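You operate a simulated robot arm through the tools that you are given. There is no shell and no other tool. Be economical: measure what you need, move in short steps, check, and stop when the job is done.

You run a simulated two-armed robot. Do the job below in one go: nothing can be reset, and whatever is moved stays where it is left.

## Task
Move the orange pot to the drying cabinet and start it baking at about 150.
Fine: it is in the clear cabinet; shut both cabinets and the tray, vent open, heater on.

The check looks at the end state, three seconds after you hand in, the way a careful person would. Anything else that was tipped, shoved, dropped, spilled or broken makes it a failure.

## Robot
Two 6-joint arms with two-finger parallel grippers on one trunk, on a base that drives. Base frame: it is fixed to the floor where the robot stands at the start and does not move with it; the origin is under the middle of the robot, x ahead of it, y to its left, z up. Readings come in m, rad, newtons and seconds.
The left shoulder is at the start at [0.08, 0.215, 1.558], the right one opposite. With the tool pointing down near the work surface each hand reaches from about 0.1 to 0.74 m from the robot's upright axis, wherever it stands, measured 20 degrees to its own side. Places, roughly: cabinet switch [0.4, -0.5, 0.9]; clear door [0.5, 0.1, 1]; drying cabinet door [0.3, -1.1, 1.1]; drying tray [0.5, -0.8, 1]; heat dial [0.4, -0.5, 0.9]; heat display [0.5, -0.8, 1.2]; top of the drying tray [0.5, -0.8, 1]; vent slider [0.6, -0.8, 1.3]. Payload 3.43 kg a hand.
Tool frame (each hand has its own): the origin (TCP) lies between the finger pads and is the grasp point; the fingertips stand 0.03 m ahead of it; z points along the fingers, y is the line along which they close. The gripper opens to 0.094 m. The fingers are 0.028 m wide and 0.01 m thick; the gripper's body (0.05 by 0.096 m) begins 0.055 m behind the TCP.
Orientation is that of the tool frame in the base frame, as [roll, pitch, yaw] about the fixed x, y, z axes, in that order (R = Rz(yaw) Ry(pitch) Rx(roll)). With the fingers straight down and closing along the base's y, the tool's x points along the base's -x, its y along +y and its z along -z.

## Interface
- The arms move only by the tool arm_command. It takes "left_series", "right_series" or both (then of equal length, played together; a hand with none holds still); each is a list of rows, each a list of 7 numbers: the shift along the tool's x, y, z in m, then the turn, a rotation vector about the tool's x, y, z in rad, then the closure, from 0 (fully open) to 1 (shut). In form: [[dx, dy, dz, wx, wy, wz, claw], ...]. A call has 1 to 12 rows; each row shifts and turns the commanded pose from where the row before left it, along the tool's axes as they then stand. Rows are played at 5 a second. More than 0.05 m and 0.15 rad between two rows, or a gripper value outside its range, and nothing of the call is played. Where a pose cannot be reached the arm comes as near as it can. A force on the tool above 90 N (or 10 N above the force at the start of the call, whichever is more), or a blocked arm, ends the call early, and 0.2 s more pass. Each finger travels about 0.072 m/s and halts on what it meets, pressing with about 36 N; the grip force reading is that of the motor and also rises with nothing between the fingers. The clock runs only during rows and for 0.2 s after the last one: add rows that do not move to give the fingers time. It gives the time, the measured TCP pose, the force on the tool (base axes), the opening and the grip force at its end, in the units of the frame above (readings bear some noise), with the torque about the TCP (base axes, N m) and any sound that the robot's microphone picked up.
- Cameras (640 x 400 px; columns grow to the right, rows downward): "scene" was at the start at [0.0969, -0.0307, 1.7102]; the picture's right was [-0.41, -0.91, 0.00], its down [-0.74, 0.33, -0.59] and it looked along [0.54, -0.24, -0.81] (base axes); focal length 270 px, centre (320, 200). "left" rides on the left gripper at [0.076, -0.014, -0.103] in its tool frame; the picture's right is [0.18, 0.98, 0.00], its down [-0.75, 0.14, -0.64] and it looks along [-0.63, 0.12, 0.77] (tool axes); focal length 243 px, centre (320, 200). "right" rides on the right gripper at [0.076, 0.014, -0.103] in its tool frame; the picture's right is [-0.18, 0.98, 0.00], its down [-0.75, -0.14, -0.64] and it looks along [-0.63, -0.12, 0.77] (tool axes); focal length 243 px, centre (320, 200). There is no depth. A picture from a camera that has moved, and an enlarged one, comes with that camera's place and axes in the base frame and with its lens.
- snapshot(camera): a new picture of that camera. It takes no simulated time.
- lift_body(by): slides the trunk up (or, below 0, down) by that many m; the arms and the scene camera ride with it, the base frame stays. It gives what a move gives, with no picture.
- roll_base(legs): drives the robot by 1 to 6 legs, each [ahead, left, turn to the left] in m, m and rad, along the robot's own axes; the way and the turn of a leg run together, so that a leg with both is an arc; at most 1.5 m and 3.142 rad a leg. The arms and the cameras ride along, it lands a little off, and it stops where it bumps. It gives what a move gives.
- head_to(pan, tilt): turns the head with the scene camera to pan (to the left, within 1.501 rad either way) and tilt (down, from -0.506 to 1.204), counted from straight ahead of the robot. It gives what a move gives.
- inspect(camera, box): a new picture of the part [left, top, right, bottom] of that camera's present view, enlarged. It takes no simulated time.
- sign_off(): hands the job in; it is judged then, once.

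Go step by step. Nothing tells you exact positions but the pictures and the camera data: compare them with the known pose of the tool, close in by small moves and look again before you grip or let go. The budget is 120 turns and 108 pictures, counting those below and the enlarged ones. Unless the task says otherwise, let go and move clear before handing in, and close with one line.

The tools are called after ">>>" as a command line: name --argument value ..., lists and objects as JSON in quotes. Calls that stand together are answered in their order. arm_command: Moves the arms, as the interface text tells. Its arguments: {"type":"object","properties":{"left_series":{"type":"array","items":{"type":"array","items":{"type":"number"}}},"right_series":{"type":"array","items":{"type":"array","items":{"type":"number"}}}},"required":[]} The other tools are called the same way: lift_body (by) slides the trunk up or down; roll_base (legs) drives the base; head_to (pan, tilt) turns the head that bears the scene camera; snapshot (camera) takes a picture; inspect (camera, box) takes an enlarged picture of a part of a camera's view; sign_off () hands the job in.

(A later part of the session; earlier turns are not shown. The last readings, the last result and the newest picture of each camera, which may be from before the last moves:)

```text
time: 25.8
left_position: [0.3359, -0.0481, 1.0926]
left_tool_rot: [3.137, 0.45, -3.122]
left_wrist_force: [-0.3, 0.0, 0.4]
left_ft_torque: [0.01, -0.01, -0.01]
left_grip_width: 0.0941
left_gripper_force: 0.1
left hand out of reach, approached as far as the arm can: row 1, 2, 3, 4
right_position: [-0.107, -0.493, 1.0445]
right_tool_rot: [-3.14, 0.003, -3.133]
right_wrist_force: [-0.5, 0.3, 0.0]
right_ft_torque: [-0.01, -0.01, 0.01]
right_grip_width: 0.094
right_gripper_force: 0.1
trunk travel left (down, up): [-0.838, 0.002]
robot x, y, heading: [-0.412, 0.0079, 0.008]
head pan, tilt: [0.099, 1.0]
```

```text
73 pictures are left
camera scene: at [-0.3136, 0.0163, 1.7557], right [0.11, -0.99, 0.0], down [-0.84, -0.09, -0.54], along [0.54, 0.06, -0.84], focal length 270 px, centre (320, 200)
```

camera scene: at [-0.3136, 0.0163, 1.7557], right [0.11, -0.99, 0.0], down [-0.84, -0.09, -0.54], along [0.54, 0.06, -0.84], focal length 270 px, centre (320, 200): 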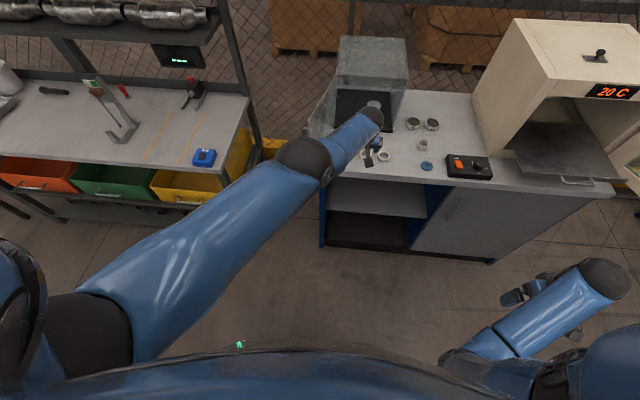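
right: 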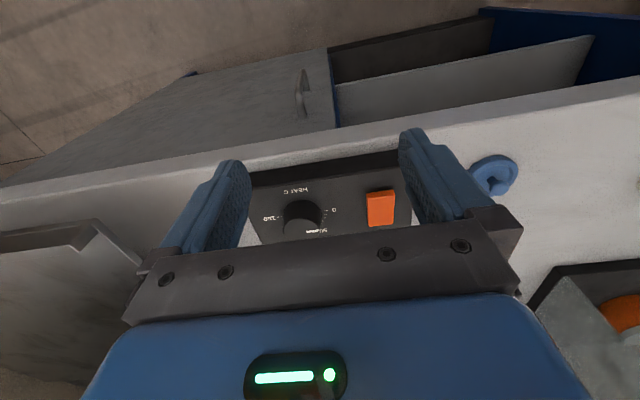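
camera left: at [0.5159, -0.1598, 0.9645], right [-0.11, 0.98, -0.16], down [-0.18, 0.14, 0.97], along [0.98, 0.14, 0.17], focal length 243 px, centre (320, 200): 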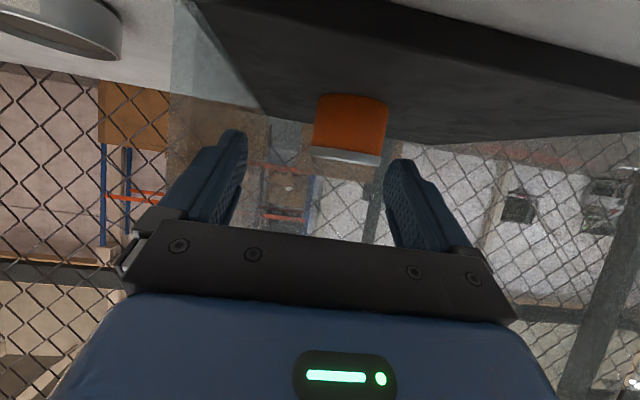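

The upper arm and forearm look straight, i.e. stuck at full extension. I'll command an inward and upward move to bend the elbow again.

>>> arm_command --left_series '[[0.0272, 0, -0.0354, 0, 0, 0, 0], [0.0272, 0, -0.0354, 0, 0, 0, 0], [0.0272, 0, -0.0354, 0, 0, 0, 0], [0.0272, 0, -0.0354, 0, 0, 0, 0], [0, 0, 0, 0, 0, 0, 0]]'

>>> snapshot --camera "scene"

```text
time: 27.0
left_position: [0.3052, -0.1213, 1.1259]
left_tool_rot: [3.136, 0.45, -3.12]
left_wrist_force: [-0.9, 0.4, -0.4]
left_ft_torque: [-0.01, 0.0, 0.01]
left_grip_width: 0.094
left_gripper_force: 0.1
left hand out of reach, approached as far as the arm can: row 1, 2, 3, 4
right_position: [-0.1069, -0.4925, 1.0447]
right_tool_rot: [-3.138, 0.004, -3.133]
right_wrist_force: [0.3, 0.6, 0.0]
right_ft_torque: [0.01, -0.01, 0.01]
right_grip_width: 0.094
right_gripper_force: 0.1
trunk travel left (down, up): [-0.838, 0.002]
robot x, y, heading: [-0.4117, 0.0093, 0.007]
head pan, tilt: [0.099, 1.0]
```

```text
72 pictures are left
camera scene: at [-0.3139, 0.0161, 1.7557], right [0.11, -0.99, 0.0], down [-0.84, -0.09, -0.54], along [0.54, 0.06, -0.84], focal length 270 px, centre (320, 200)
```

scene: 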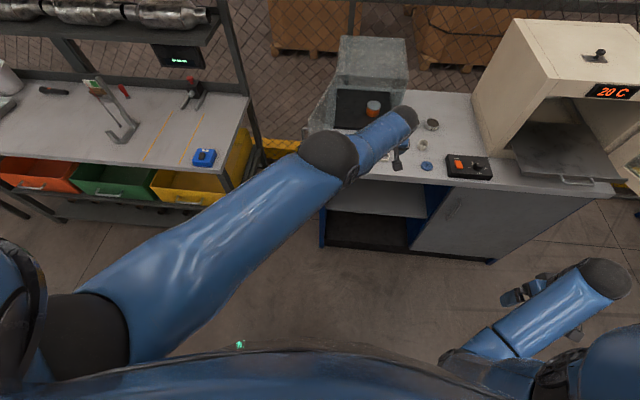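

By my geometry the left arm is dead straight and only slides on its reach sphere. I'll try bending it the other way, inward and down, in the free space before the table.

>>> arm_command --left_series '[[0.0422, 0, 0.0185, 0, 0, 0, 0], [0.0422, 0, 0.0185, 0, 0, 0, 0], [0.0422, 0, 0.0185, 0, 0, 0, 0], [0.0422, 0, 0.0185, 0, 0, 0, 0], [0, 0, 0, 0, 0, 0, 0]]'

>>> snapshot --camera "scene"

```text
time: 28.2
left_position: [0.2113, -0.1365, 0.9722]
left_tool_rot: [3.136, 0.451, -3.121]
left_wrist_force: [0.1, 0.1, 0.6]
left_ft_torque: [0.01, 0.01, -0.01]
left_grip_width: 0.0939
left_gripper_force: 0.0
left hand out of reach, approached as far as the arm can: row 1, 2, 3, 4
right_position: [-0.1062, -0.4943, 1.0453]
right_tool_rot: [-3.137, 0.004, -3.132]
right_wrist_force: [0.2, -0.5, 0.2]
right_ft_torque: [0.02, 0.01, -0.02]
right_grip_width: 0.0938
right_gripper_force: 0.0
trunk travel left (down, up): [-0.838, 0.002]
robot x, y, heading: [-0.4149, 0.0098, 0.012]
head pan, tilt: [0.099, 1.0]
```

```text
71 pictures are left
camera scene: at [-0.3137, 0.0158, 1.7557], right [0.11, -0.99, 0.0], down [-0.84, -0.09, -0.54], along [0.54, 0.06, -0.84], focal length 270 px, centre (320, 200)
```

scene: 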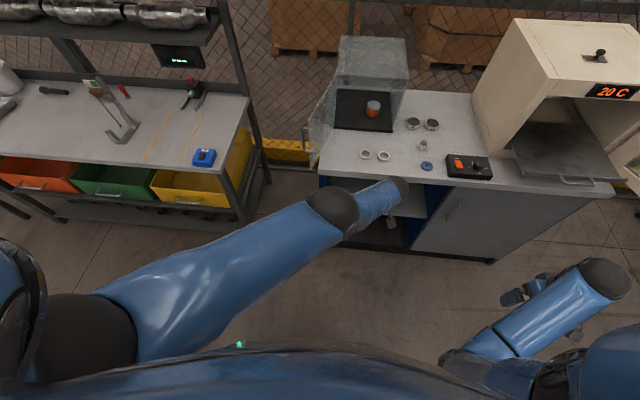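

Still straight. I'll pull in along the arm's own azimuth (back and left) while rising, which should fold the elbow the proper way.

>>> arm_command --left_series '[[0.0161, 0.024, -0.0355, 0, 0, 0, 0], [0.0161, 0.024, -0.0355, 0, 0, 0, 0], [0.0161, 0.024, -0.0355, 0, 0, 0, 0], [0.0161, 0.024, -0.0355, 0, 0, 0, 0], [0.0161, 0.024, -0.0355, 0, 0, 0, 0], [0.0161, 0.024, -0.0355, 0, 0, 0, 0], [0, 0, 0, 0, 0, 0, 0]]'

>>> snapshot --camera "scene"

```text
time: 29.8
left_position: [0.2118, -0.1382, 0.9714]
left_tool_rot: [3.137, 0.451, -3.123]
left_wrist_force: [-0.6, -0.4, -0.2]
left_ft_torque: [0.0, -0.01, -0.03]
left_grip_width: 0.094
left_gripper_force: 0.1
left hand out of reach, approached as far as the arm can: row 1, 2, 3, 4, 5, 6
right_position: [-0.1062, -0.4928, 1.0459]
right_tool_rot: [-3.138, 0.003, -3.132]
right_wrist_force: [-0.5, -0.5, 0.5]
right_ft_torque: [0.02, -0.02, -0.01]
right_grip_width: 0.0942
right_gripper_force: 0.1
trunk travel left (down, up): [-0.838, 0.002]
robot x, y, heading: [-0.4131, 0.0071, 0.007]
head pan, tilt: [0.099, 1.0]
```

```text
70 pictures are left
camera scene: at [-0.3136, 0.0161, 1.7557], right [0.11, -0.99, 0.0], down [-0.84, -0.09, -0.54], along [0.54, 0.06, -0.84], focal length 270 px, centre (320, 200)
```

scene: 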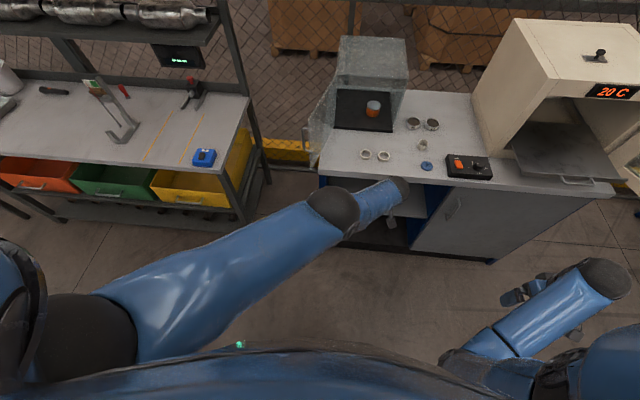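

My last command was exactly along the arm, which explains the zero motion. A purely vertical lift has the perpendicular component needed to bend the elbow, so I'll try that.

>>> arm_command --left_series '[[-0.0196, 0, -0.0405, 0, 0, 0, 0], [-0.0196, 0, -0.0405, 0, 0, 0, 0], [-0.0196, 0, -0.0405, 0, 0, 0, 0], [-0.0196, 0, -0.0405, 0, 0, 0, 0], [0, 0, 0, 0, 0, 0, 0]]'

>>> snapshot --camera "scene"

```text
time: 31.0
left_position: [0.2671, -0.1758, 1.1277]
left_tool_rot: [3.134, 0.45, -3.121]
left_wrist_force: [0.5, -0.3, 0.2]
left_ft_torque: [-0.02, 0.04, -0.01]
left_grip_width: 0.0942
left_gripper_force: 0.0
left hand out of reach, approached as far as the arm can: row 1, 2, 3, 4
right_position: [-0.1068, -0.4933, 1.0445]
right_tool_rot: [-3.139, 0.003, -3.132]
right_wrist_force: [0.2, 0.5, -0.6]
right_ft_torque: [-0.01, 0.01, 0.02]
right_grip_width: 0.0941
right_gripper_force: 0.0
trunk travel left (down, up): [-0.838, 0.002]
robot x, y, heading: [-0.4119, 0.0105, 0.006]
head pan, tilt: [0.099, 1.0]
```

```text
69 pictures are left
camera scene: at [-0.3136, 0.0159, 1.7557], right [0.11, -0.99, 0.0], down [-0.84, -0.09, -0.54], along [0.54, 0.06, -0.84], focal length 270 px, centre (320, 200)
```

scene: 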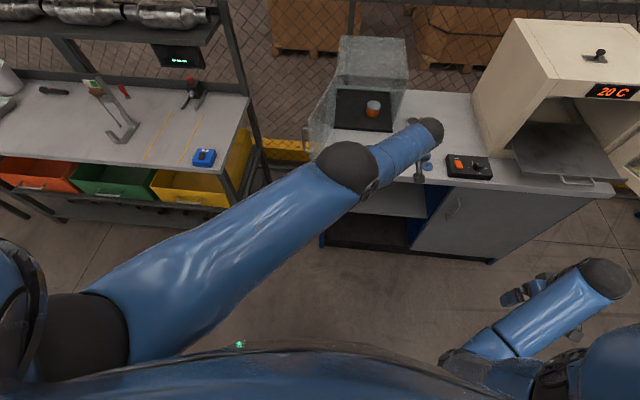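

The elbow still won't bend. I'll turn the tool straight down first (changing the wrist geometry), then pull inward and check for reach flags.

>>> arm_command --left_series '[[0, 0, 0, 0, 0.15, 0, 0], [0, 0, 0, 0, 0.15, 0, 0], [0, 0, 0, 0, 0.15, 0, 0], [0.03, 0.02, 0, 0, 0, 0, 0], [0.03, 0.02, 0, 0, 0, 0, 0], [0.03, 0.02, 0, 0, 0, 0, 0], [0.03, 0.02, 0, 0, 0, 0, 0], [0, 0, 0, 0, 0, 0, 0]]'

>>> arm_command --left_series '[[0, 0, 0, 0.15, 0, 0, 0], [0, 0, 0, 0.15, 0, 0, 0], [0, 0, 0, 0.15, 0, 0, 0], [0, 0, 0, 0.15, 0, 0, 0], [0, 0, 0, 0, 0, 0, 0]]'

```text
time: 32.8
left_position: [0.2062, -0.1422, 1.1085]
left_tool_rot: [3.134, 0.0, -3.117]
left_wrist_force: [-1.0, 0.8, -0.6]
left_ft_torque: [-0.01, 0.0, 0.0]
left_grip_width: 0.0941
left_gripper_force: 0.1
left hand out of reach, approached as far as the arm can: row 1, 2, 3, 4, 5, 6, 7
right_position: [-0.1069, -0.4936, 1.0448]
right_tool_rot: [-3.138, 0.003, -3.133]
right_wrist_force: [-0.4, -0.8, 0.4]
right_ft_torque: [0.02, 0.03, -0.01]
right_grip_width: 0.0937
right_gripper_force: 0.1
trunk travel left (down, up): [-0.838, 0.002]
robot x, y, heading: [-0.4167, 0.0074, 0.008]
head pan, tilt: [0.099, 1.0]
```

```text
time: 34.0
left_position: [0.2446, -0.1631, 1.0964]
left_tool_rot: [-2.544, 0.002, -3.12]
left_wrist_force: [0.0, 1.5, 0.0]
left_ft_torque: [0.0, -0.02, -0.01]
left_grip_width: 0.0941
left_gripper_force: 0.1
left hand out of reach, approached as far as the arm can: row 1, 2, 3, 4
right_position: [-0.1068, -0.4945, 1.0444]
right_tool_rot: [-3.138, 0.004, -3.135]
right_wrist_force: [0.2, 0.3, 0.1]
right_ft_torque: [-0.02, 0.01, 0.02]
right_grip_width: 0.0939
right_gripper_force: 0.1
trunk travel left (down, up): [-0.838, 0.002]
robot x, y, heading: [-0.4151, 0.0082, 0.01]
head pan, tilt: [0.099, 1.0]
```

The evidence fits a straight elbow (about 0.725 m shoulder-to-wrist). I'll try a strong inward-and-down pull, which bends in the opposite sense.

>>> arm_command --left_series '[[0.03, 0.032, 0.0024, 0, 0, 0, 0], [0.03, 0.032, 0.0024, 0, 0, 0, 0], [0.03, 0.032, 0.0024, 0, 0, 0, 0], [0.03, 0.032, 0.0024, 0, 0, 0, 0], [0.03, 0.032, 0.0024, 0, 0, 0, 0], [0.03, 0.032, 0.0024, 0, 0, 0, 0], [0, 0, 0, 0, 0, 0, 0]]'

>>> snapshot --camera "scene"

```text
time: 35.6
left_position: [0.1681, -0.0628, 0.9076]
left_tool_rot: [-2.545, -0.002, -3.119]
left_wrist_force: [-0.5, 0.6, 0.3]
left_ft_torque: [0.01, -0.04, 0.04]
left_grip_width: 0.0941
left_gripper_force: 0.0
left hand out of reach, approached as far as the arm can: row 1, 2, 3, 4, 5, 6
right_position: [-0.1076, -0.4935, 1.0457]
right_tool_rot: [-3.137, 0.004, -3.132]
right_wrist_force: [-0.3, 0.3, 0.1]
right_ft_torque: [0.0, 0.02, -0.01]
right_grip_width: 0.0939
right_gripper_force: 0.1
trunk travel left (down, up): [-0.838, 0.002]
robot x, y, heading: [-0.4136, 0.0096, 0.012]
head pan, tilt: [0.099, 1.0]
```

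```text
68 pictures are left
camera scene: at [-0.3137, 0.0159, 1.7557], right [0.11, -0.99, 0.0], down [-0.84, -0.09, -0.54], along [0.54, 0.06, -0.84], focal length 270 px, centre (320, 200)
```

scene: 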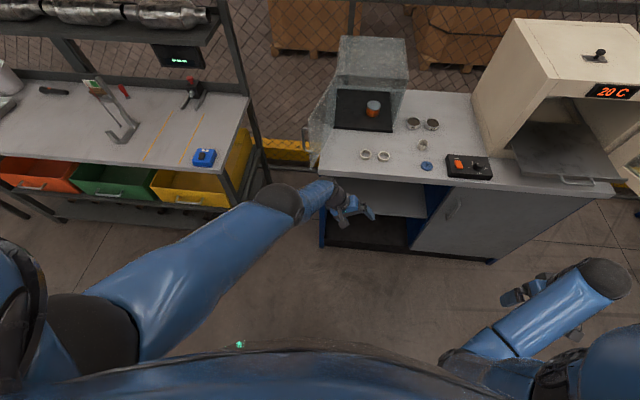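

The left elbow stays locked straight, but the right arm is healthy, so I'll do the work with the right arm. First I'll park the left arm hanging down at the robot's left side.

>>> arm_command --left_series '[[0, 0, 0, -0.15, 0, 0, 0], [0, 0, 0, -0.15, 0, 0, 0], [0, 0, 0, -0.15, 0, 0, 0], [0, 0, 0, -0.15, 0, 0, 0], [0.022, 0.035, 0.012, 0, 0, 0, 0], [0.022, 0.035, 0.012, 0, 0, 0, 0], [0.022, 0.035, 0.012, 0, 0, 0, 0], [0.022, 0.035, 0.012, 0, 0, 0, 0], [0.022, 0.035, 0.012, 0, 0, 0, 0], [0.022, 0.035, 0.012, 0, 0, 0, 0], [0, 0, 0, 0, 0, 0, 0]]'

>>> snapshot --camera "scene"

```text
time: 38.0
left_position: [0.09, 0.1244, 0.7787]
left_tool_rot: [3.138, 0.001, -3.118]
left_wrist_force: [1.1, -0.6, 0.0]
left_ft_torque: [-0.01, -0.02, 0.0]
left_grip_width: 0.0939
left_gripper_force: 0.1
left hand out of reach, approached as far as the arm can: row 3, 4, 5, 6, 7, 8, 9, 10
right_position: [-0.1075, -0.4934, 1.0447]
right_tool_rot: [-3.138, 0.004, -3.134]
right_wrist_force: [-0.1, 0.4, -0.2]
right_ft_torque: [0.02, 0.01, 0.02]
right_grip_width: 0.0941
right_gripper_force: 0.0
trunk travel left (down, up): [-0.838, 0.002]
robot x, y, heading: [-0.4109, 0.0113, 0.01]
head pan, tilt: [0.099, 1.0]
```

```text
67 pictures are left
camera scene: at [-0.3138, 0.0156, 1.7557], right [0.11, -0.99, 0.0], down [-0.84, -0.09, -0.54], along [0.54, 0.06, -0.84], focal length 270 px, centre (320, 200)
```

scene: 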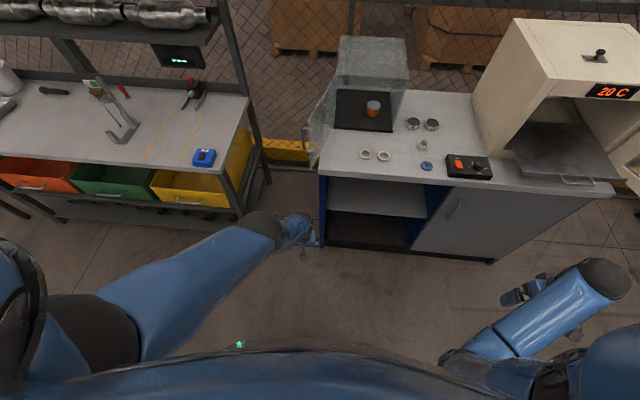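

The left arm is swinging down nicely. I'll continue towards a hanging position by the robot's left side.

>>> arm_command --left_series '[[0.035, 0.028, 0.012, 0, 0, 0, 0], [0.035, 0.028, 0.012, 0, 0, 0, 0], [0.035, 0.028, 0.012, 0, 0, 0, 0], [0.035, 0.028, 0.012, 0, 0, 0, 0], [0.035, 0.02, 0.012, 0, 0, 0, 0], [0.035, 0.02, 0.012, 0, 0, 0, 0], [0.035, 0.02, 0, 0, 0, 0, 0], [0.035, 0.02, 0, 0, 0, 0, 0], [0, 0, 0, 0, 0, 0, 0]]'

>>> snapshot --camera "scene"

```text
time: 40.0
left_position: [-0.1657, 0.3104, 0.6469]
left_tool_rot: [3.137, 0.002, -3.118]
left_wrist_force: [-0.4, -0.3, 0.5]
left_ft_torque: [0.01, 0.0, -0.03]
left_grip_width: 0.0938
left_gripper_force: 0.1
left hand out of reach, approached as far as the arm can: row 1, 2, 3, 4, 5, 7, 8
right_position: [-0.1073, -0.4932, 1.0447]
right_tool_rot: [-3.139, 0.004, -3.134]
right_wrist_force: [0.5, -0.3, -0.1]
right_ft_torque: [0.0, 0.01, -0.02]
right_grip_width: 0.0943
right_gripper_force: 0.0
trunk travel left (down, up): [-0.838, 0.002]
robot x, y, heading: [-0.4115, 0.0145, 0.003]
head pan, tilt: [0.099, 1.0]
```

```text
66 pictures are left
camera scene: at [-0.3137, 0.0161, 1.7557], right [0.11, -0.99, 0.0], down [-0.84, -0.09, -0.54], along [0.54, 0.06, -0.84], focal length 270 px, centre (320, 200)
```

scene: 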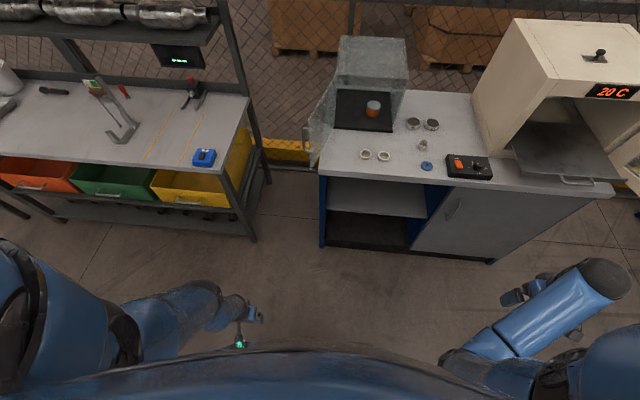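

The left arm now hangs at the side. One test from here: forward and up, which should fold the forearm if the elbow can bend.

>>> arm_command --left_series '[[-0.03, 0, -0.035, 0, 0, 0, 0], [-0.03, 0, -0.035, 0, 0, 0, 0], [-0.03, 0, -0.035, 0, 0, 0, 0], [-0.03, 0, -0.035, 0, 0, 0, 0], [0, 0, 0, 0, 0, 0, 0]]'

>>> snapshot --camera "scene"

```text
time: 41.2
left_position: [-0.011, 0.3267, 0.71]
left_tool_rot: [3.14, 0.001, -3.118]
left_wrist_force: [1.2, -0.9, 0.6]
left_ft_torque: [-0.04, 0.0, 0.01]
left_grip_width: 0.0943
left_gripper_force: 0.1
left hand out of reach, approached as far as the arm can: row 1, 2, 3, 4
right_position: [-0.108, -0.4928, 1.0456]
right_tool_rot: [-3.139, 0.003, -3.133]
right_wrist_force: [-0.4, -0.3, -0.3]
right_ft_torque: [0.01, 0.03, -0.01]
right_grip_width: 0.0939
right_gripper_force: 0.1
trunk travel left (down, up): [-0.838, 0.002]
robot x, y, heading: [-0.4156, 0.0089, 0.007]
head pan, tilt: [0.099, 1.0]
```

```text
65 pictures are left
camera scene: at [-0.3138, 0.0164, 1.7557], right [0.11, -0.99, 0.0], down [-0.84, -0.09, -0.54], along [0.54, 0.06, -0.84], focal length 270 px, centre (320, 200)
```

scene: 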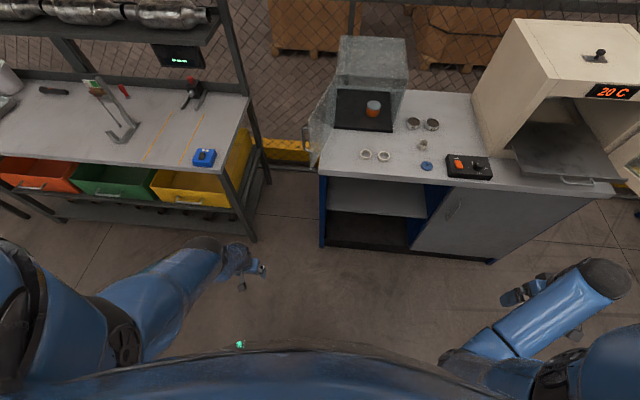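

Still locked, so I'll send it back to the hanging park position, pulling back and up to test the opposite fold at the same time.

>>> arm_command --left_series '[[0.04, 0, -0.02, 0, 0, 0, 0], [0.04, 0, -0.02, 0, 0, 0, 0], [0.04, 0, -0.02, 0, 0, 0, 0], [0.04, 0, -0.02, 0, 0, 0, 0], [0.04, 0, -0.02, 0, 0, 0, 0], [0, 0, 0, 0, 0, 0, 0]]'

```text
time: 42.6
left_position: [-0.1537, 0.3496, 0.656]
left_tool_rot: [3.138, 0.0, -3.119]
left_wrist_force: [-0.3, 0.1, -0.7]
left_ft_torque: [-0.02, -0.01, -0.01]
left_grip_width: 0.0939
left_gripper_force: 0.0
left hand out of reach, approached as far as the arm can: row 1, 2, 3, 4, 5
right_position: [-0.1067, -0.4941, 1.0446]
right_tool_rot: [-3.138, 0.003, -3.134]
right_wrist_force: [-0.6, -0.3, -0.2]
right_ft_torque: [0.0, 0.0, 0.03]
right_grip_width: 0.094
right_gripper_force: 0.1
trunk travel left (down, up): [-0.838, 0.002]
robot x, y, heading: [-0.4129, 0.0109, 0.007]
head pan, tilt: [0.099, 1.0]
```

I'm leaving the left arm parked. Now I'll drive the base so the right shoulder faces the pot, staying at the x where I started.

>>> roll_base --legs '[[0.4, 0.09, 0]]'

>>> arm_command --right_series '[[0, 0, 0, 0, -0.145, 0, 0], [0, 0, 0, 0, -0.145, 0, 0], [0, 0, 0, 0, -0.145, 0, 0], [0, 0, 0, 0, -0.145, 0, 0], [0, 0, 0, 0, -0.145, 0, 0], [0, 0, 0, 0, -0.145, 0, 0], [0, 0, 0, 0, 0, 0, 0]]'

>>> snapshot --camera "scene"

```text
time: 45.1
left_position: [0.2423, 0.4468, 0.6571]
left_tool_rot: [3.137, 0.002, -3.108]
left_wrist_force: [0.0, -0.1, -0.3]
left_ft_torque: [-0.01, 0.0, 0.01]
left_grip_width: 0.0939
left_gripper_force: 0.1
right_position: [0.2978, -0.3962, 1.0456]
right_tool_rot: [-3.138, 0.006, -3.125]
right_wrist_force: [0.0, 0.4, 0.8]
right_ft_torque: [-0.01, 0.01, 0.01]
right_grip_width: 0.0938
right_gripper_force: 0.0
trunk travel left (down, up): [-0.838, 0.002]
robot x, y, heading: [-0.0128, 0.1017, 0.014]
head pan, tilt: [0.099, 1.0]
```

```text
time: 46.7
left_position: [0.2461, 0.4469, 0.6556]
left_tool_rot: [3.138, -0.001, -3.108]
left_wrist_force: [-0.5, 0.1, 0.0]
left_ft_torque: [0.04, 0.01, -0.03]
left_grip_width: 0.0939
left_gripper_force: 0.1
right_position: [0.2993, -0.3952, 1.044]
right_tool_rot: [-3.133, 0.876, -3.119]
right_wrist_force: [-0.3, -0.3, -0.6]
right_ft_torque: [-0.01, -0.01, -0.03]
right_grip_width: 0.0941
right_gripper_force: 0.0
trunk travel left (down, up): [-0.838, 0.002]
robot x, y, heading: [-0.0138, 0.1007, 0.014]
head pan, tilt: [0.099, 1.0]
```

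```text
64 pictures are left
camera scene: at [0.088, 0.1115, 1.7557], right [0.12, -0.99, 0.0], down [-0.84, -0.1, -0.54], along [0.54, 0.06, -0.84], focal length 270 px, centre (320, 200)
```

scene: 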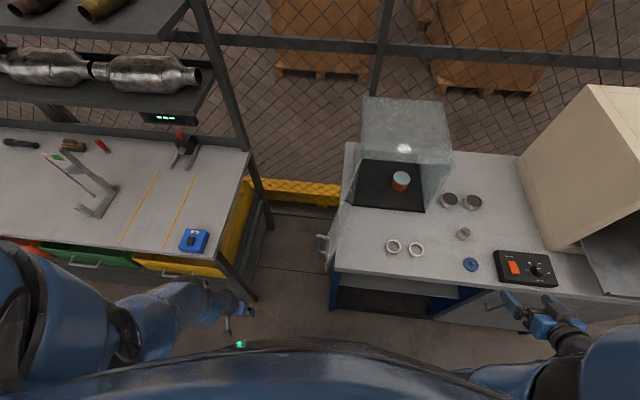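

The right arm is responding well, and the pot is at about (0.715, -0.115). I'll raise and shift the right hand in front of the clear cabinet, so the trunk can then come down.

>>> arm_command --right_series '[[-0.0262, 0.033, 0, 0, 0, 0, 0], [-0.0262, 0.033, 0, 0, 0, 0, 0], [-0.0262, 0.033, 0, 0, 0, 0, 0], [-0.0262, 0.033, 0, 0, 0, 0, 0], [-0.0262, 0.033, 0, 0, 0, 0, 0], [-0.0262, 0.033, 0, 0, 0, 0, 0], [0, 0, 0, 0, 0, 0, 0]]'

>>> lift_body --by -0.12

>>> snapshot --camera "scene"

```text
time: 48.3
left_position: [0.2444, 0.4473, 0.6561]
left_tool_rot: [3.138, 0.001, -3.11]
left_wrist_force: [-0.3, 0.6, -1.1]
left_ft_torque: [-0.02, -0.01, 0.0]
left_grip_width: 0.094
left_gripper_force: 0.2
right_position: [0.4021, -0.1989, 1.1701]
right_tool_rot: [-3.12, 0.893, -3.104]
right_wrist_force: [0.4, 0.0, 0.5]
right_ft_torque: [0.0, -0.02, 0.03]
right_grip_width: 0.0941
right_gripper_force: 0.1
trunk travel left (down, up): [-0.838, 0.002]
robot x, y, heading: [-0.0134, 0.1065, 0.018]
head pan, tilt: [0.099, 1.0]
```

```text
time: 49.8
left_position: [0.2447, 0.4479, 0.5362]
left_tool_rot: [3.137, 0.001, -3.109]
left_wrist_force: [0.1, -0.4, 0.7]
left_ft_torque: [0.0, 0.01, -0.01]
left_grip_width: 0.0941
left_gripper_force: 0.0
right_position: [0.3997, -0.1915, 1.0454]
right_tool_rot: [-3.129, 0.881, -3.097]
right_wrist_force: [0.3, -0.2, 0.0]
right_ft_torque: [0.02, 0.01, 0.02]
right_grip_width: 0.094
right_gripper_force: 0.0
trunk travel left (down, up): [-0.718, 0.122]
robot x, y, heading: [-0.0112, 0.1035, 0.017]
head pan, tilt: [0.099, 1.0]
```

```text
63 pictures are left
camera scene: at [0.0873, 0.1115, 1.6345], right [0.12, -0.99, 0.0], down [-0.84, -0.1, -0.54], along [0.54, 0.06, -0.84], focal length 270 px, centre (320, 200)
```

scene: 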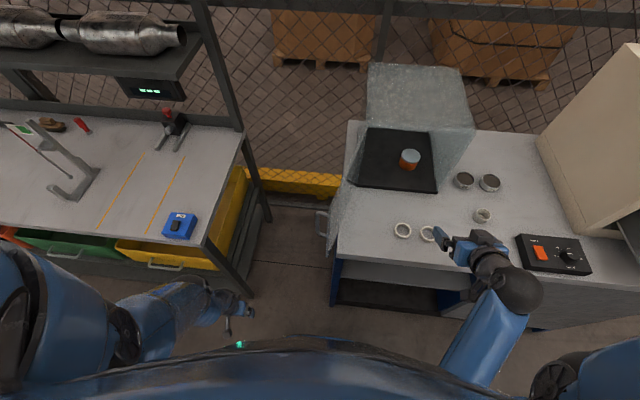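

All good. I'll raise the hand again, align y with the pot, flatten the tilt slightly, and lower the trunk another 10 cm.

>>> arm_command --right_series '[[-0.031, 0.019, -0.0096, 0, -0.08, 0, 0], [-0.031, 0.019, -0.0096, 0, 0, 0, 0], [-0.031, 0.019, -0.0096, 0, 0, 0, 0], [-0.031, 0.019, -0.0096, 0, 0, 0, 0], [0, 0, 0, 0, 0, 0, 0]]'

>>> lift_body --by -0.1

>>> snapshot --camera "right"

>>> snapshot --camera "scene"

```text
time: 51.0
left_position: [0.2436, 0.4471, 0.5362]
left_tool_rot: [3.138, 0.0, -3.109]
left_wrist_force: [-0.6, 0.3, 0.4]
left_ft_torque: [-0.01, 0.05, 0.02]
left_grip_width: 0.0942
left_gripper_force: 0.0
right_position: [0.473, -0.128, 1.1342]
right_tool_rot: [-3.133, 0.953, -3.119]
right_wrist_force: [0.2, 0.9, -0.2]
right_ft_torque: [0.0, 0.02, -0.01]
right_grip_width: 0.094
right_gripper_force: 0.0
right hand out of reach, approached as far as the arm can: row 1, 2, 3, 4
trunk travel left (down, up): [-0.718, 0.122]
robot x, y, heading: [-0.0097, 0.1056, 0.023]
head pan, tilt: [0.099, 1.0]
```

```text
time: 52.4
left_position: [0.2457, 0.4466, 0.436]
left_tool_rot: [3.137, 0.002, -3.109]
left_wrist_force: [-0.4, -0.9, -0.4]
left_ft_torque: [0.02, 0.03, 0.01]
left_grip_width: 0.0939
left_gripper_force: 0.1
right_position: [0.4725, -0.1291, 1.0336]
right_tool_rot: [-3.134, 0.953, -3.12]
right_wrist_force: [0.3, -0.5, -0.8]
right_ft_torque: [0.0, 0.0, -0.01]
right_grip_width: 0.094
right_gripper_force: 0.0
trunk travel left (down, up): [-0.618, 0.222]
robot x, y, heading: [-0.011, 0.1035, 0.018]
head pan, tilt: [0.099, 1.0]
```

```text
62 pictures are left
camera right: at [0.3439, -0.1174, 1.0319], right [0.09, 0.99, 0.15], down [-0.08, -0.14, 0.99], along [0.99, -0.1, 0.07], focal length 243 px, centre (320, 200)
```

right: 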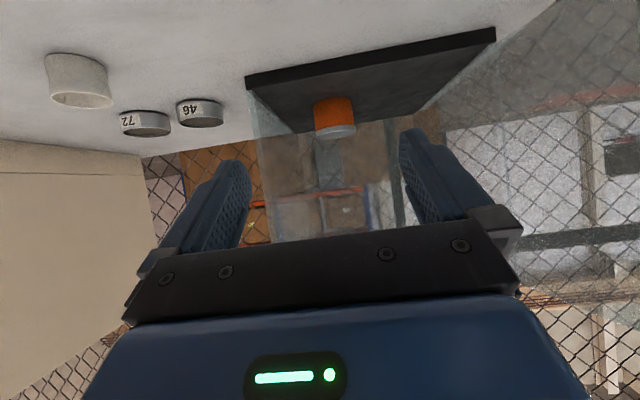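

```text
61 pictures are left
camera scene: at [0.0871, 0.1115, 1.5358], right [0.12, -0.99, 0.0], down [-0.84, -0.1, -0.54], along [0.54, 0.06, -0.84], focal length 270 px, centre (320, 200)
```

scene: 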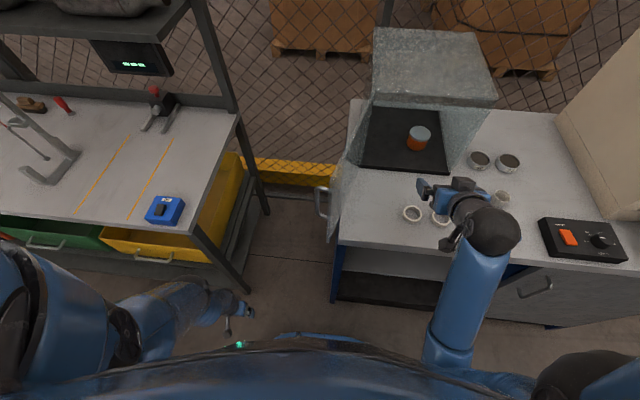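

The pot's body center is confirmed at about (0.715, -0.116, 0.932). I'll bring the right hand to a pre-grasp 10 cm short along its axis.

>>> arm_command --right_series '[[-0.0142, 0.0019, 0.0325, 0, 0, 0, 0], [-0.0142, 0.0019, 0.0325, 0, 0, 0, 0], [-0.0142, 0.0019, 0.0325, 0, 0, 0, 0], [-0.0142, 0.0019, 0.0325, 0, 0, 0, 0], [0, 0, 0, 0, 0, 0, 0]]'

>>> snapshot --camera "right"

```text
time: 53.5
left_position: [0.2454, 0.4472, 0.4365]
left_tool_rot: [3.136, 0.002, -3.108]
left_wrist_force: [0.4, 0.0, 0.7]
left_ft_torque: [0.04, -0.02, 0.03]
left_grip_width: 0.094
left_gripper_force: 0.1
right_position: [0.6109, -0.121, 1.007]
right_tool_rot: [-3.135, 0.955, -3.117]
right_wrist_force: [0.0, 0.0, 0.1]
right_ft_torque: [-0.02, 0.01, -0.02]
right_grip_width: 0.0937
right_gripper_force: 0.0
trunk travel left (down, up): [-0.618, 0.222]
robot x, y, heading: [-0.0169, 0.1008, 0.018]
head pan, tilt: [0.099, 1.0]
```

```text
60 pictures are left
camera right: at [0.4833, -0.1093, 1.0042], right [0.09, 0.99, 0.15], down [-0.09, -0.14, 0.99], along [0.99, -0.1, 0.07], focal length 243 px, centre (320, 200)
```

right: 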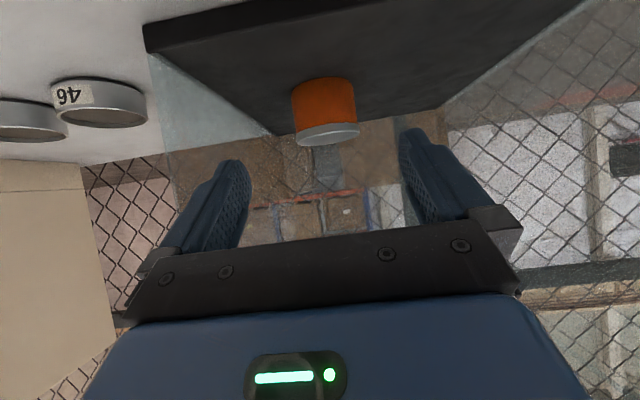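

Alignment is good (pot y about -0.117). Advancing the last 10 cm with the fingers open.

>>> arm_command --right_series '[[0, 0.001, 0.035, 0, 0, 0, 0], [0, 0.001, 0.035, 0, 0, 0, 0], [0.001, 0, 0.034, 0, 0, 0, 0], [0, 0, 0, 0, 0, 0, 0]]'

>>> snapshot --camera "right"

```text
time: 54.5
left_position: [0.2441, 0.447, 0.4365]
left_tool_rot: [3.139, 0.002, -3.108]
left_wrist_force: [0.4, 0.4, -0.8]
left_ft_torque: [-0.03, -0.04, 0.01]
left_grip_width: 0.0938
left_gripper_force: 0.0
right_position: [0.6944, -0.118, 0.9446]
right_tool_rot: [-3.136, 0.955, -3.118]
right_wrist_force: [-1.7, -0.3, 3.0]
right_ft_torque: [0.16, -0.03, 0.08]
right_grip_width: 0.0937
right_gripper_force: 0.0
trunk travel left (down, up): [-0.618, 0.222]
robot x, y, heading: [-0.0113, 0.0998, 0.015]
head pan, tilt: [0.099, 1.0]
```

```text
59 pictures are left
camera right: at [0.5669, -0.108, 0.9422], right [0.09, 0.99, 0.15], down [-0.09, -0.14, 0.99], along [0.99, -0.1, 0.07], focal length 243 px, centre (320, 200)
```

right: 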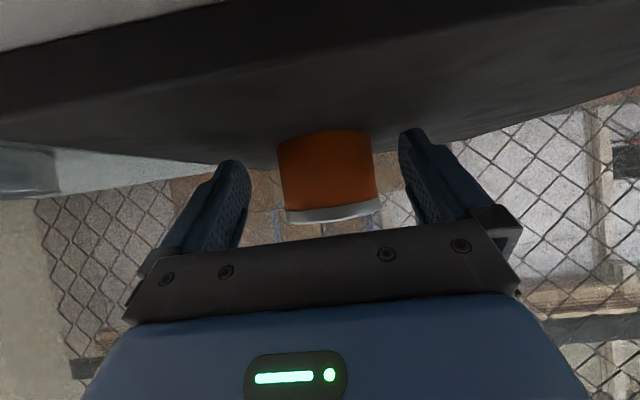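

The tips just reach the slab level and the body is between the pads. Raising 1 mm and closing.

>>> arm_command --right_series '[[-0.001, 0, 0, 0, 0, 0, 0], [0, 0, 0, 0, 0, 0, 0.3], [0, 0, 0, 0, 0, 0, 0.6], [0, 0, 0, 0, 0, 0, 0.9], [0, 0, 0, 0, 0, 0, 1], [0, 0, 0, 0, 0, 0, 1]]'

>>> arm_command --right_series '[[-0.0065, 0, -0.0046, 0, 0, 0, 1], [-0.0065, 0, -0.0046, 0, 0, 0, 1], [-0.0065, 0, -0.0046, 0, 0, 0, 1], [0, 0, 0, 0, 0, 0, 1]]'

>>> snapshot --camera "right"

```text
time: 56.0
left_position: [0.2444, 0.4468, 0.437]
left_tool_rot: [3.14, 0.0, -3.11]
left_wrist_force: [-0.3, -0.1, -0.5]
left_ft_torque: [-0.02, -0.02, 0.01]
left_grip_width: 0.0939
left_gripper_force: 0.0
right_position: [0.6955, -0.12, 0.9445]
right_tool_rot: [-3.136, 0.953, -3.119]
right_wrist_force: [0.6, 0.2, 0.8]
right_ft_torque: [0.05, -0.01, -0.04]
right_grip_width: 0.0597
right_gripper_force: 35.8
trunk travel left (down, up): [-0.618, 0.222]
robot x, y, heading: [-0.0112, 0.1031, 0.018]
head pan, tilt: [0.099, 1.0]
```

```text
time: 57.0
left_position: [0.2437, 0.4474, 0.4359]
left_tool_rot: [3.136, 0.001, -3.108]
left_wrist_force: [-0.2, -0.2, 1.6]
left_ft_torque: [0.01, 0.02, -0.01]
left_grip_width: 0.094
left_gripper_force: 0.0
right_position: [0.6959, -0.1178, 0.9677]
right_tool_rot: [-3.135, 0.953, -3.119]
right_wrist_force: [1.3, 0.3, -0.4]
right_ft_torque: [0.04, 0.02, -0.02]
right_grip_width: 0.0595
right_gripper_force: 36.1
trunk travel left (down, up): [-0.618, 0.222]
robot x, y, heading: [-0.0112, 0.1053, 0.016]
head pan, tilt: [0.099, 1.0]
```

```text
58 pictures are left
camera right: at [0.568, -0.1062, 0.9665], right [0.09, 0.99, 0.15], down [-0.08, -0.14, 0.99], along [0.99, -0.1, 0.07], focal length 243 px, centre (320, 200)
```

right: 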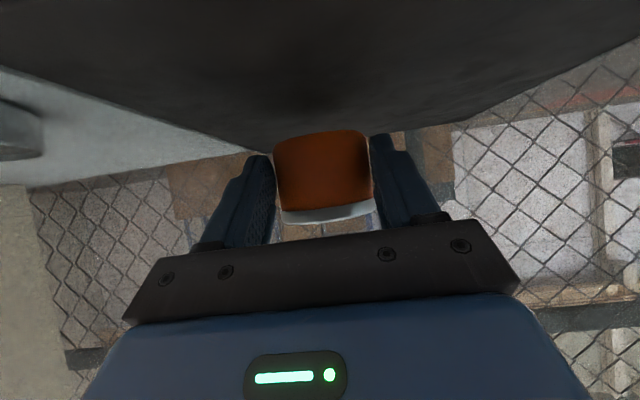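

The pot is held firmly on its body (0.0595 m) and lifted. I'll back out by driving, so the arm pose stays fixed, then raise the trunk.

>>> roll_base --legs '[[-0.25, 0, 0]]'

>>> lift_body --by 0.16

>>> head_to --pan -0.6 --tilt 0.85

>>> snapshot --camera "scene"

```text
time: 58.8
left_position: [-0.0039, 0.4424, 0.4372]
left_tool_rot: [3.138, 0.002, -3.114]
left_wrist_force: [-0.7, 0.6, -0.3]
left_ft_torque: [0.01, 0.0, 0.01]
left_grip_width: 0.0939
left_gripper_force: 0.1
right_position: [0.4457, -0.1249, 0.9684]
right_tool_rot: [-3.135, 0.951, -3.123]
right_wrist_force: [0.0, -0.3, -0.9]
right_ft_torque: [0.0, 0.03, -0.02]
right_grip_width: 0.0597
right_gripper_force: 36.1
trunk travel left (down, up): [-0.618, 0.222]
robot x, y, heading: [-0.2605, 0.101, 0.01]
head pan, tilt: [0.099, 1.0]
```

```text
time: 60.6
left_position: [-0.0031, 0.4422, 0.5963]
left_tool_rot: [3.138, -0.001, -3.114]
left_wrist_force: [-0.6, -1.0, 0.4]
left_ft_torque: [-0.02, 0.01, 0.01]
left_grip_width: 0.0939
left_gripper_force: 0.1
right_position: [0.4453, -0.1251, 1.1292]
right_tool_rot: [-3.135, 0.952, -3.123]
right_wrist_force: [1.2, -0.3, -1.6]
right_ft_torque: [-0.01, 0.06, -0.02]
right_grip_width: 0.0595
right_gripper_force: 35.7
trunk travel left (down, up): [-0.778, 0.062]
robot x, y, heading: [-0.2621, 0.1004, 0.016]
head pan, tilt: [0.099, 1.0]
```

```text
time: 61.7
left_position: [-0.0039, 0.4426, 0.5967]
left_tool_rot: [3.138, 0.0, -3.116]
left_wrist_force: [0.2, 0.2, 0.5]
left_ft_torque: [0.01, 0.01, 0.01]
left_grip_width: 0.0941
left_gripper_force: 0.0
right_position: [0.4451, -0.1241, 1.1295]
right_tool_rot: [-3.134, 0.954, -3.121]
right_wrist_force: [0.0, 0.6, -1.0]
right_ft_torque: [0.02, 0.05, 0.03]
right_grip_width: 0.0592
right_gripper_force: 36.7
trunk travel left (down, up): [-0.778, 0.062]
robot x, y, heading: [-0.2648, 0.0998, 0.015]
head pan, tilt: [-0.6, 0.85]
```

```text
57 pictures are left
camera scene: at [-0.1667, 0.056, 1.7068], right [-0.55, -0.83, 0.0], down [-0.63, 0.42, -0.66], along [0.55, -0.36, -0.75], focal length 270 px, centre (320, 200)
```

scene: 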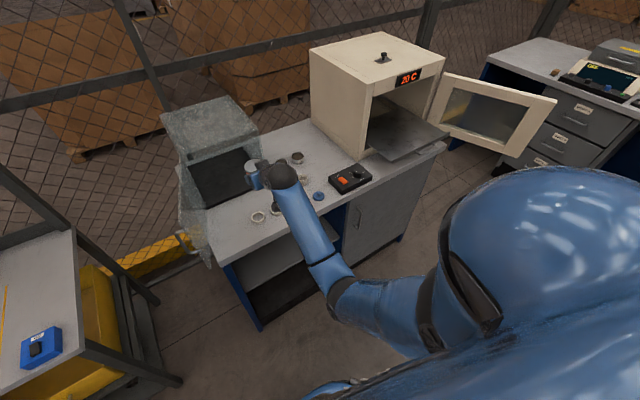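

The pot is held and clear. I'll back off a little and drive sideways to face the drying cabinet's tray.

>>> roll_base --legs '[[-0.1, 0, 0], [0, -0.66, -0.015]]'

>>> head_to --pan -0.3 --tilt 0.8

>>> snapshot --camera "scene"

>>> snapshot --camera "right"

```text
time: 66.1
left_position: [-0.0953, -0.2159, 0.5961]
left_tool_rot: [3.139, 0.002, -3.126]
left_wrist_force: [0.0, -0.1, -0.3]
left_ft_torque: [0.0, 0.03, -0.02]
left_grip_width: 0.0939
left_gripper_force: 0.0
right_position: [0.3458, -0.787, 1.1293]
right_tool_rot: [-3.132, 0.952, -3.133]
right_wrist_force: [0.2, -0.2, -0.8]
right_ft_torque: [0.0, 0.04, 0.03]
right_grip_width: 0.0592
right_gripper_force: 35.9
trunk travel left (down, up): [-0.778, 0.062]
robot x, y, heading: [-0.3563, -0.5575, -0.002]
head pan, tilt: [-0.6, 0.85]
```

```text
time: 66.9
left_position: [-0.0956, -0.2163, 0.5975]
left_tool_rot: [3.135, 0.0, -3.127]
left_wrist_force: [-0.2, 0.3, -0.6]
left_ft_torque: [0.0, 0.03, 0.03]
left_grip_width: 0.0937
left_gripper_force: 0.1
right_position: [0.3455, -0.7895, 1.1289]
right_tool_rot: [-3.136, 0.953, -3.133]
right_wrist_force: [1.2, -0.4, -1.2]
right_ft_torque: [0.01, 0.04, -0.01]
right_grip_width: 0.0592
right_gripper_force: 35.5
trunk travel left (down, up): [-0.778, 0.062]
robot x, y, heading: [-0.3595, -0.5571, -0.0]
head pan, tilt: [-0.3, 0.799]
```

```text
56 pictures are left
camera scene: at [-0.2512, -0.5807, 1.7108], right [-0.3, -0.96, 0.0], down [-0.69, 0.21, -0.7], along [0.67, -0.21, -0.72], focal length 270 px, centre (320, 200)
```

scene: 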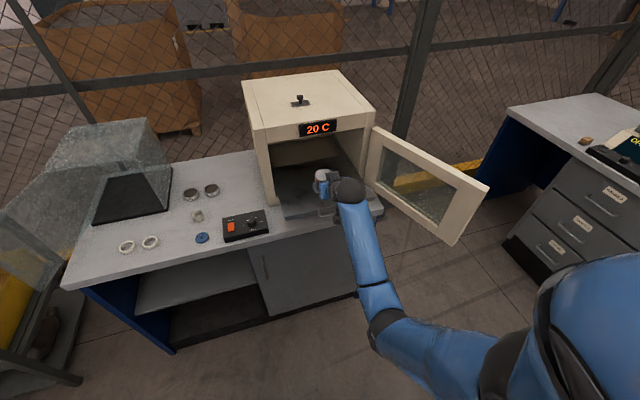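

```text
55 pictures are left
camera right: at [0.2178, -0.7751, 1.1264], right [0.11, 0.98, 0.15], down [-0.09, -0.14, 0.99], along [0.99, -0.12, 0.07], focal length 243 px, centre (320, 200)
```

right: 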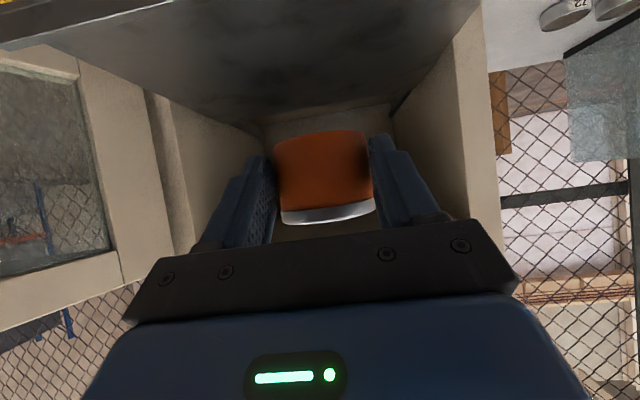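

The pot is in front of the drying cabinet's mouth above the tray. I'll zoom to measure the tray's height and extent.

>>> inspect --camera "scene" --box '[230, 60, 500, 250]'

>>> inspect --camera "right" --box '[0, 0, 520, 240]'

```text
2.11 times, centred on (365, 155) of scene
camera zoom: at [-0.2512, -0.5807, 1.7108], right [-0.3, -0.96, 0.0], down [-0.69, 0.21, -0.7], along [0.67, -0.21, -0.72], focal length 568 px, centre (225, 295)
```

zoom: 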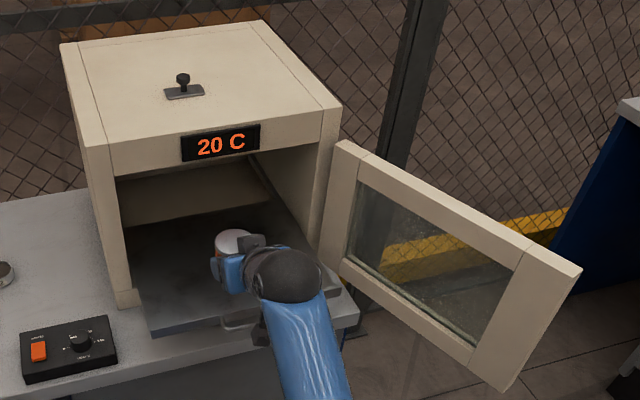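

```text
1.23 times, centred on (260, 120) of right
camera zoom: at [0.2178, -0.7751, 1.1264], right [0.11, 0.98, 0.15], down [-0.09, -0.14, 0.99], along [0.99, -0.12, 0.07], focal length 299 px, centre (394, 298)
```

zoom: 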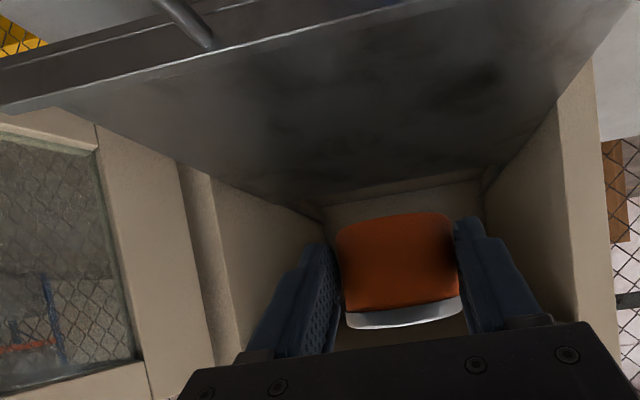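

Both views agree: tray top at about z = 1.0, exposed from x 0.37 to 0.56. I'll drive 10 cm forward to center the pot over the exposed tray and lower the trunk most of the way.

>>> roll_base --legs '[[0.1, 0, 0]]'

>>> lift_body --by -0.075

>>> snapshot --camera "right"

>>> inspect --camera "scene" --box '[230, 60, 500, 250]'

```text
time: 68.0
left_position: [0.002, -0.2162, 0.5987]
left_tool_rot: [3.137, 0.008, -3.126]
left_wrist_force: [-1.2, 0.3, 0.1]
left_ft_torque: [0.01, -0.04, -0.03]
left_grip_width: 0.0939
left_gripper_force: 0.0
right_position: [0.4419, -0.7888, 1.1334]
right_tool_rot: [-3.135, 0.958, -3.136]
right_wrist_force: [-0.6, -0.3, -0.7]
right_ft_torque: [0.0, 0.04, 0.0]
right_grip_width: 0.0594
right_gripper_force: 35.6
trunk travel left (down, up): [-0.778, 0.062]
robot x, y, heading: [-0.2584, -0.5568, 0.001]
head pan, tilt: [-0.3, 0.799]
```

```text
time: 69.2
left_position: [0.0043, -0.2188, 0.5211]
left_tool_rot: [3.138, 0.002, -3.125]
left_wrist_force: [0.5, 0.2, 0.2]
left_ft_torque: [-0.03, -0.04, 0.0]
left_grip_width: 0.094
left_gripper_force: 0.0
right_position: [0.4461, -0.7893, 1.0552]
right_tool_rot: [-3.135, 0.952, -3.134]
right_wrist_force: [-0.7, -1.2, -1.9]
right_ft_torque: [0.01, 0.03, -0.05]
right_grip_width: 0.0591
right_gripper_force: 35.7
trunk travel left (down, up): [-0.703, 0.137]
robot x, y, heading: [-0.2574, -0.5544, 0.007]
head pan, tilt: [-0.3, 0.799]
```

```text
52 pictures are left
camera right: at [0.3178, -0.7752, 1.0521], right [0.11, 0.98, 0.15], down [-0.09, -0.14, 0.99], along [0.99, -0.12, 0.07], focal length 243 px, centre (320, 200)
```

right: 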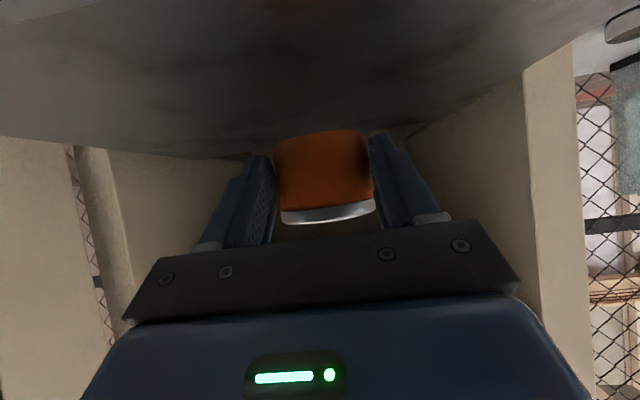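

```text
2.11 times, centred on (365, 155) of scene
camera zoom: at [-0.1515, -0.5802, 1.636], right [-0.3, -0.96, 0.0], down [-0.68, 0.21, -0.7], along [0.67, -0.21, -0.72], focal length 568 px, centre (225, 295)
```

zoom: 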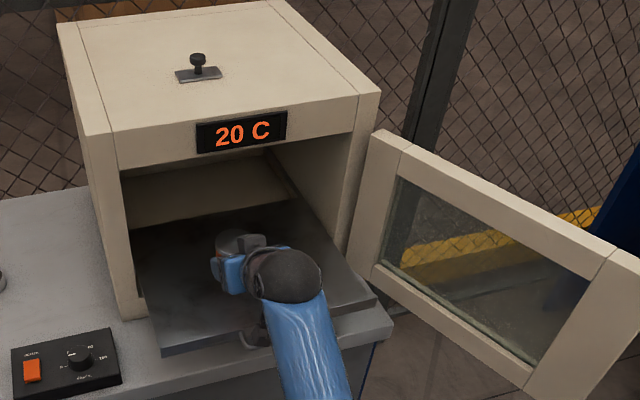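

The pot hovers about 2 cm over the tray, upright. I'll lower it in small steps, watching the force.

>>> arm_command --right_series '[[0.00326, 0, 0.0023, 0, 0, 0, 1], [0.00326, 0, 0.0023, 0, 0, 0, 1], [0.00326, 0, 0.0023, 0, 0, 0, 1], [0.00326, 0, 0.0023, 0, 0, 0, 1], [0.0016, 0, 0.0012, 0, 0, 0, 1], [0, 0, 0, 0, 0, 0, 1]]'

>>> snapshot --camera "right"

```text
time: 70.5
left_position: [0.0042, -0.215, 0.5212]
left_tool_rot: [3.139, -0.001, -3.126]
left_wrist_force: [0.2, -0.4, 0.7]
left_ft_torque: [0.03, 0.03, 0.05]
left_grip_width: 0.0942
left_gripper_force: 0.1
right_position: [0.4471, -0.7883, 1.0365]
right_tool_rot: [-3.134, 0.953, -3.134]
right_wrist_force: [-0.5, -0.1, -0.3]
right_ft_torque: [0.02, 0.05, 0.02]
right_grip_width: 0.0591
right_gripper_force: 36.7
trunk travel left (down, up): [-0.703, 0.137]
robot x, y, heading: [-0.2582, -0.5566, 0.001]
head pan, tilt: [-0.3, 0.799]
```

```text
50 pictures are left
camera right: at [0.3189, -0.7751, 1.0337], right [0.11, 0.98, 0.15], down [-0.09, -0.14, 0.99], along [0.99, -0.12, 0.07], focal length 243 px, centre (320, 200)
```

right: 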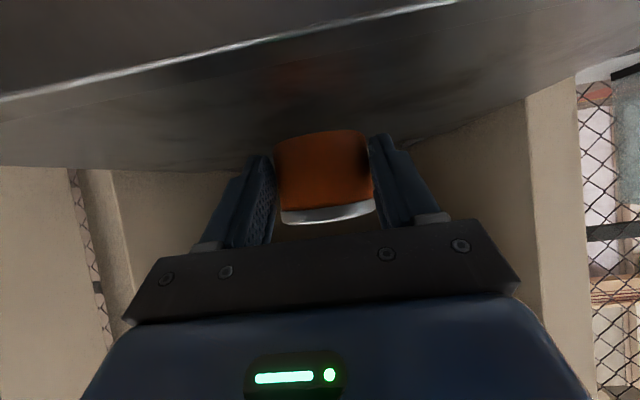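

Still a few mm above the tray. Continuing down in 2 mm steps.

>>> arm_command --right_series '[[0.00163, 0, 0.00116, 0, 0, 0, 1], [0.00163, 0, 0.00116, 0, 0, 0, 1], [0.00163, 0, 0.00116, 0, 0, 0, 1], [0.00163, 0, 0.00116, 0, 0, 0, 1], [0, 0, 0, 0, 0, 0, 1]]'

>>> snapshot --camera "right"

```text
time: 71.8
left_position: [0.0036, -0.2177, 0.5215]
left_tool_rot: [3.137, 0.0, -3.127]
left_wrist_force: [-0.3, 0.7, -0.1]
left_ft_torque: [-0.02, -0.02, 0.01]
left_grip_width: 0.0941
left_gripper_force: 0.1
right_position: [0.4466, -0.7882, 1.0287]
right_tool_rot: [-3.133, 0.952, -3.136]
right_wrist_force: [-0.6, 0.9, -2.0]
right_ft_torque: [0.01, 0.01, -0.02]
right_grip_width: 0.0593
right_gripper_force: 35.9
trunk travel left (down, up): [-0.703, 0.137]
robot x, y, heading: [-0.2559, -0.5554, 0.003]
head pan, tilt: [-0.3, 0.799]
```

```text
49 pictures are left
camera right: at [0.3182, -0.7753, 1.0258], right [0.11, 0.98, 0.15], down [-0.09, -0.14, 0.99], along [0.99, -0.12, 0.07], focal length 243 px, centre (320, 200)
```

right: 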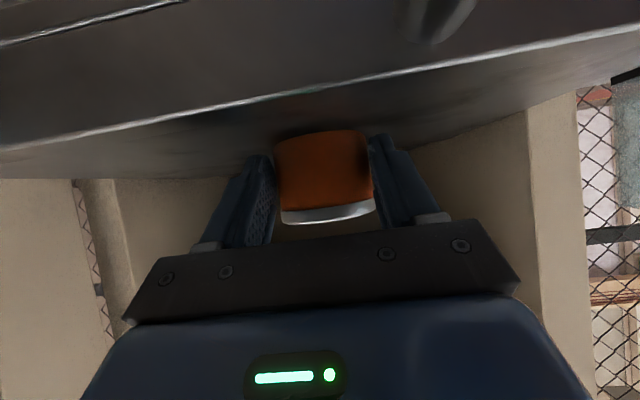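

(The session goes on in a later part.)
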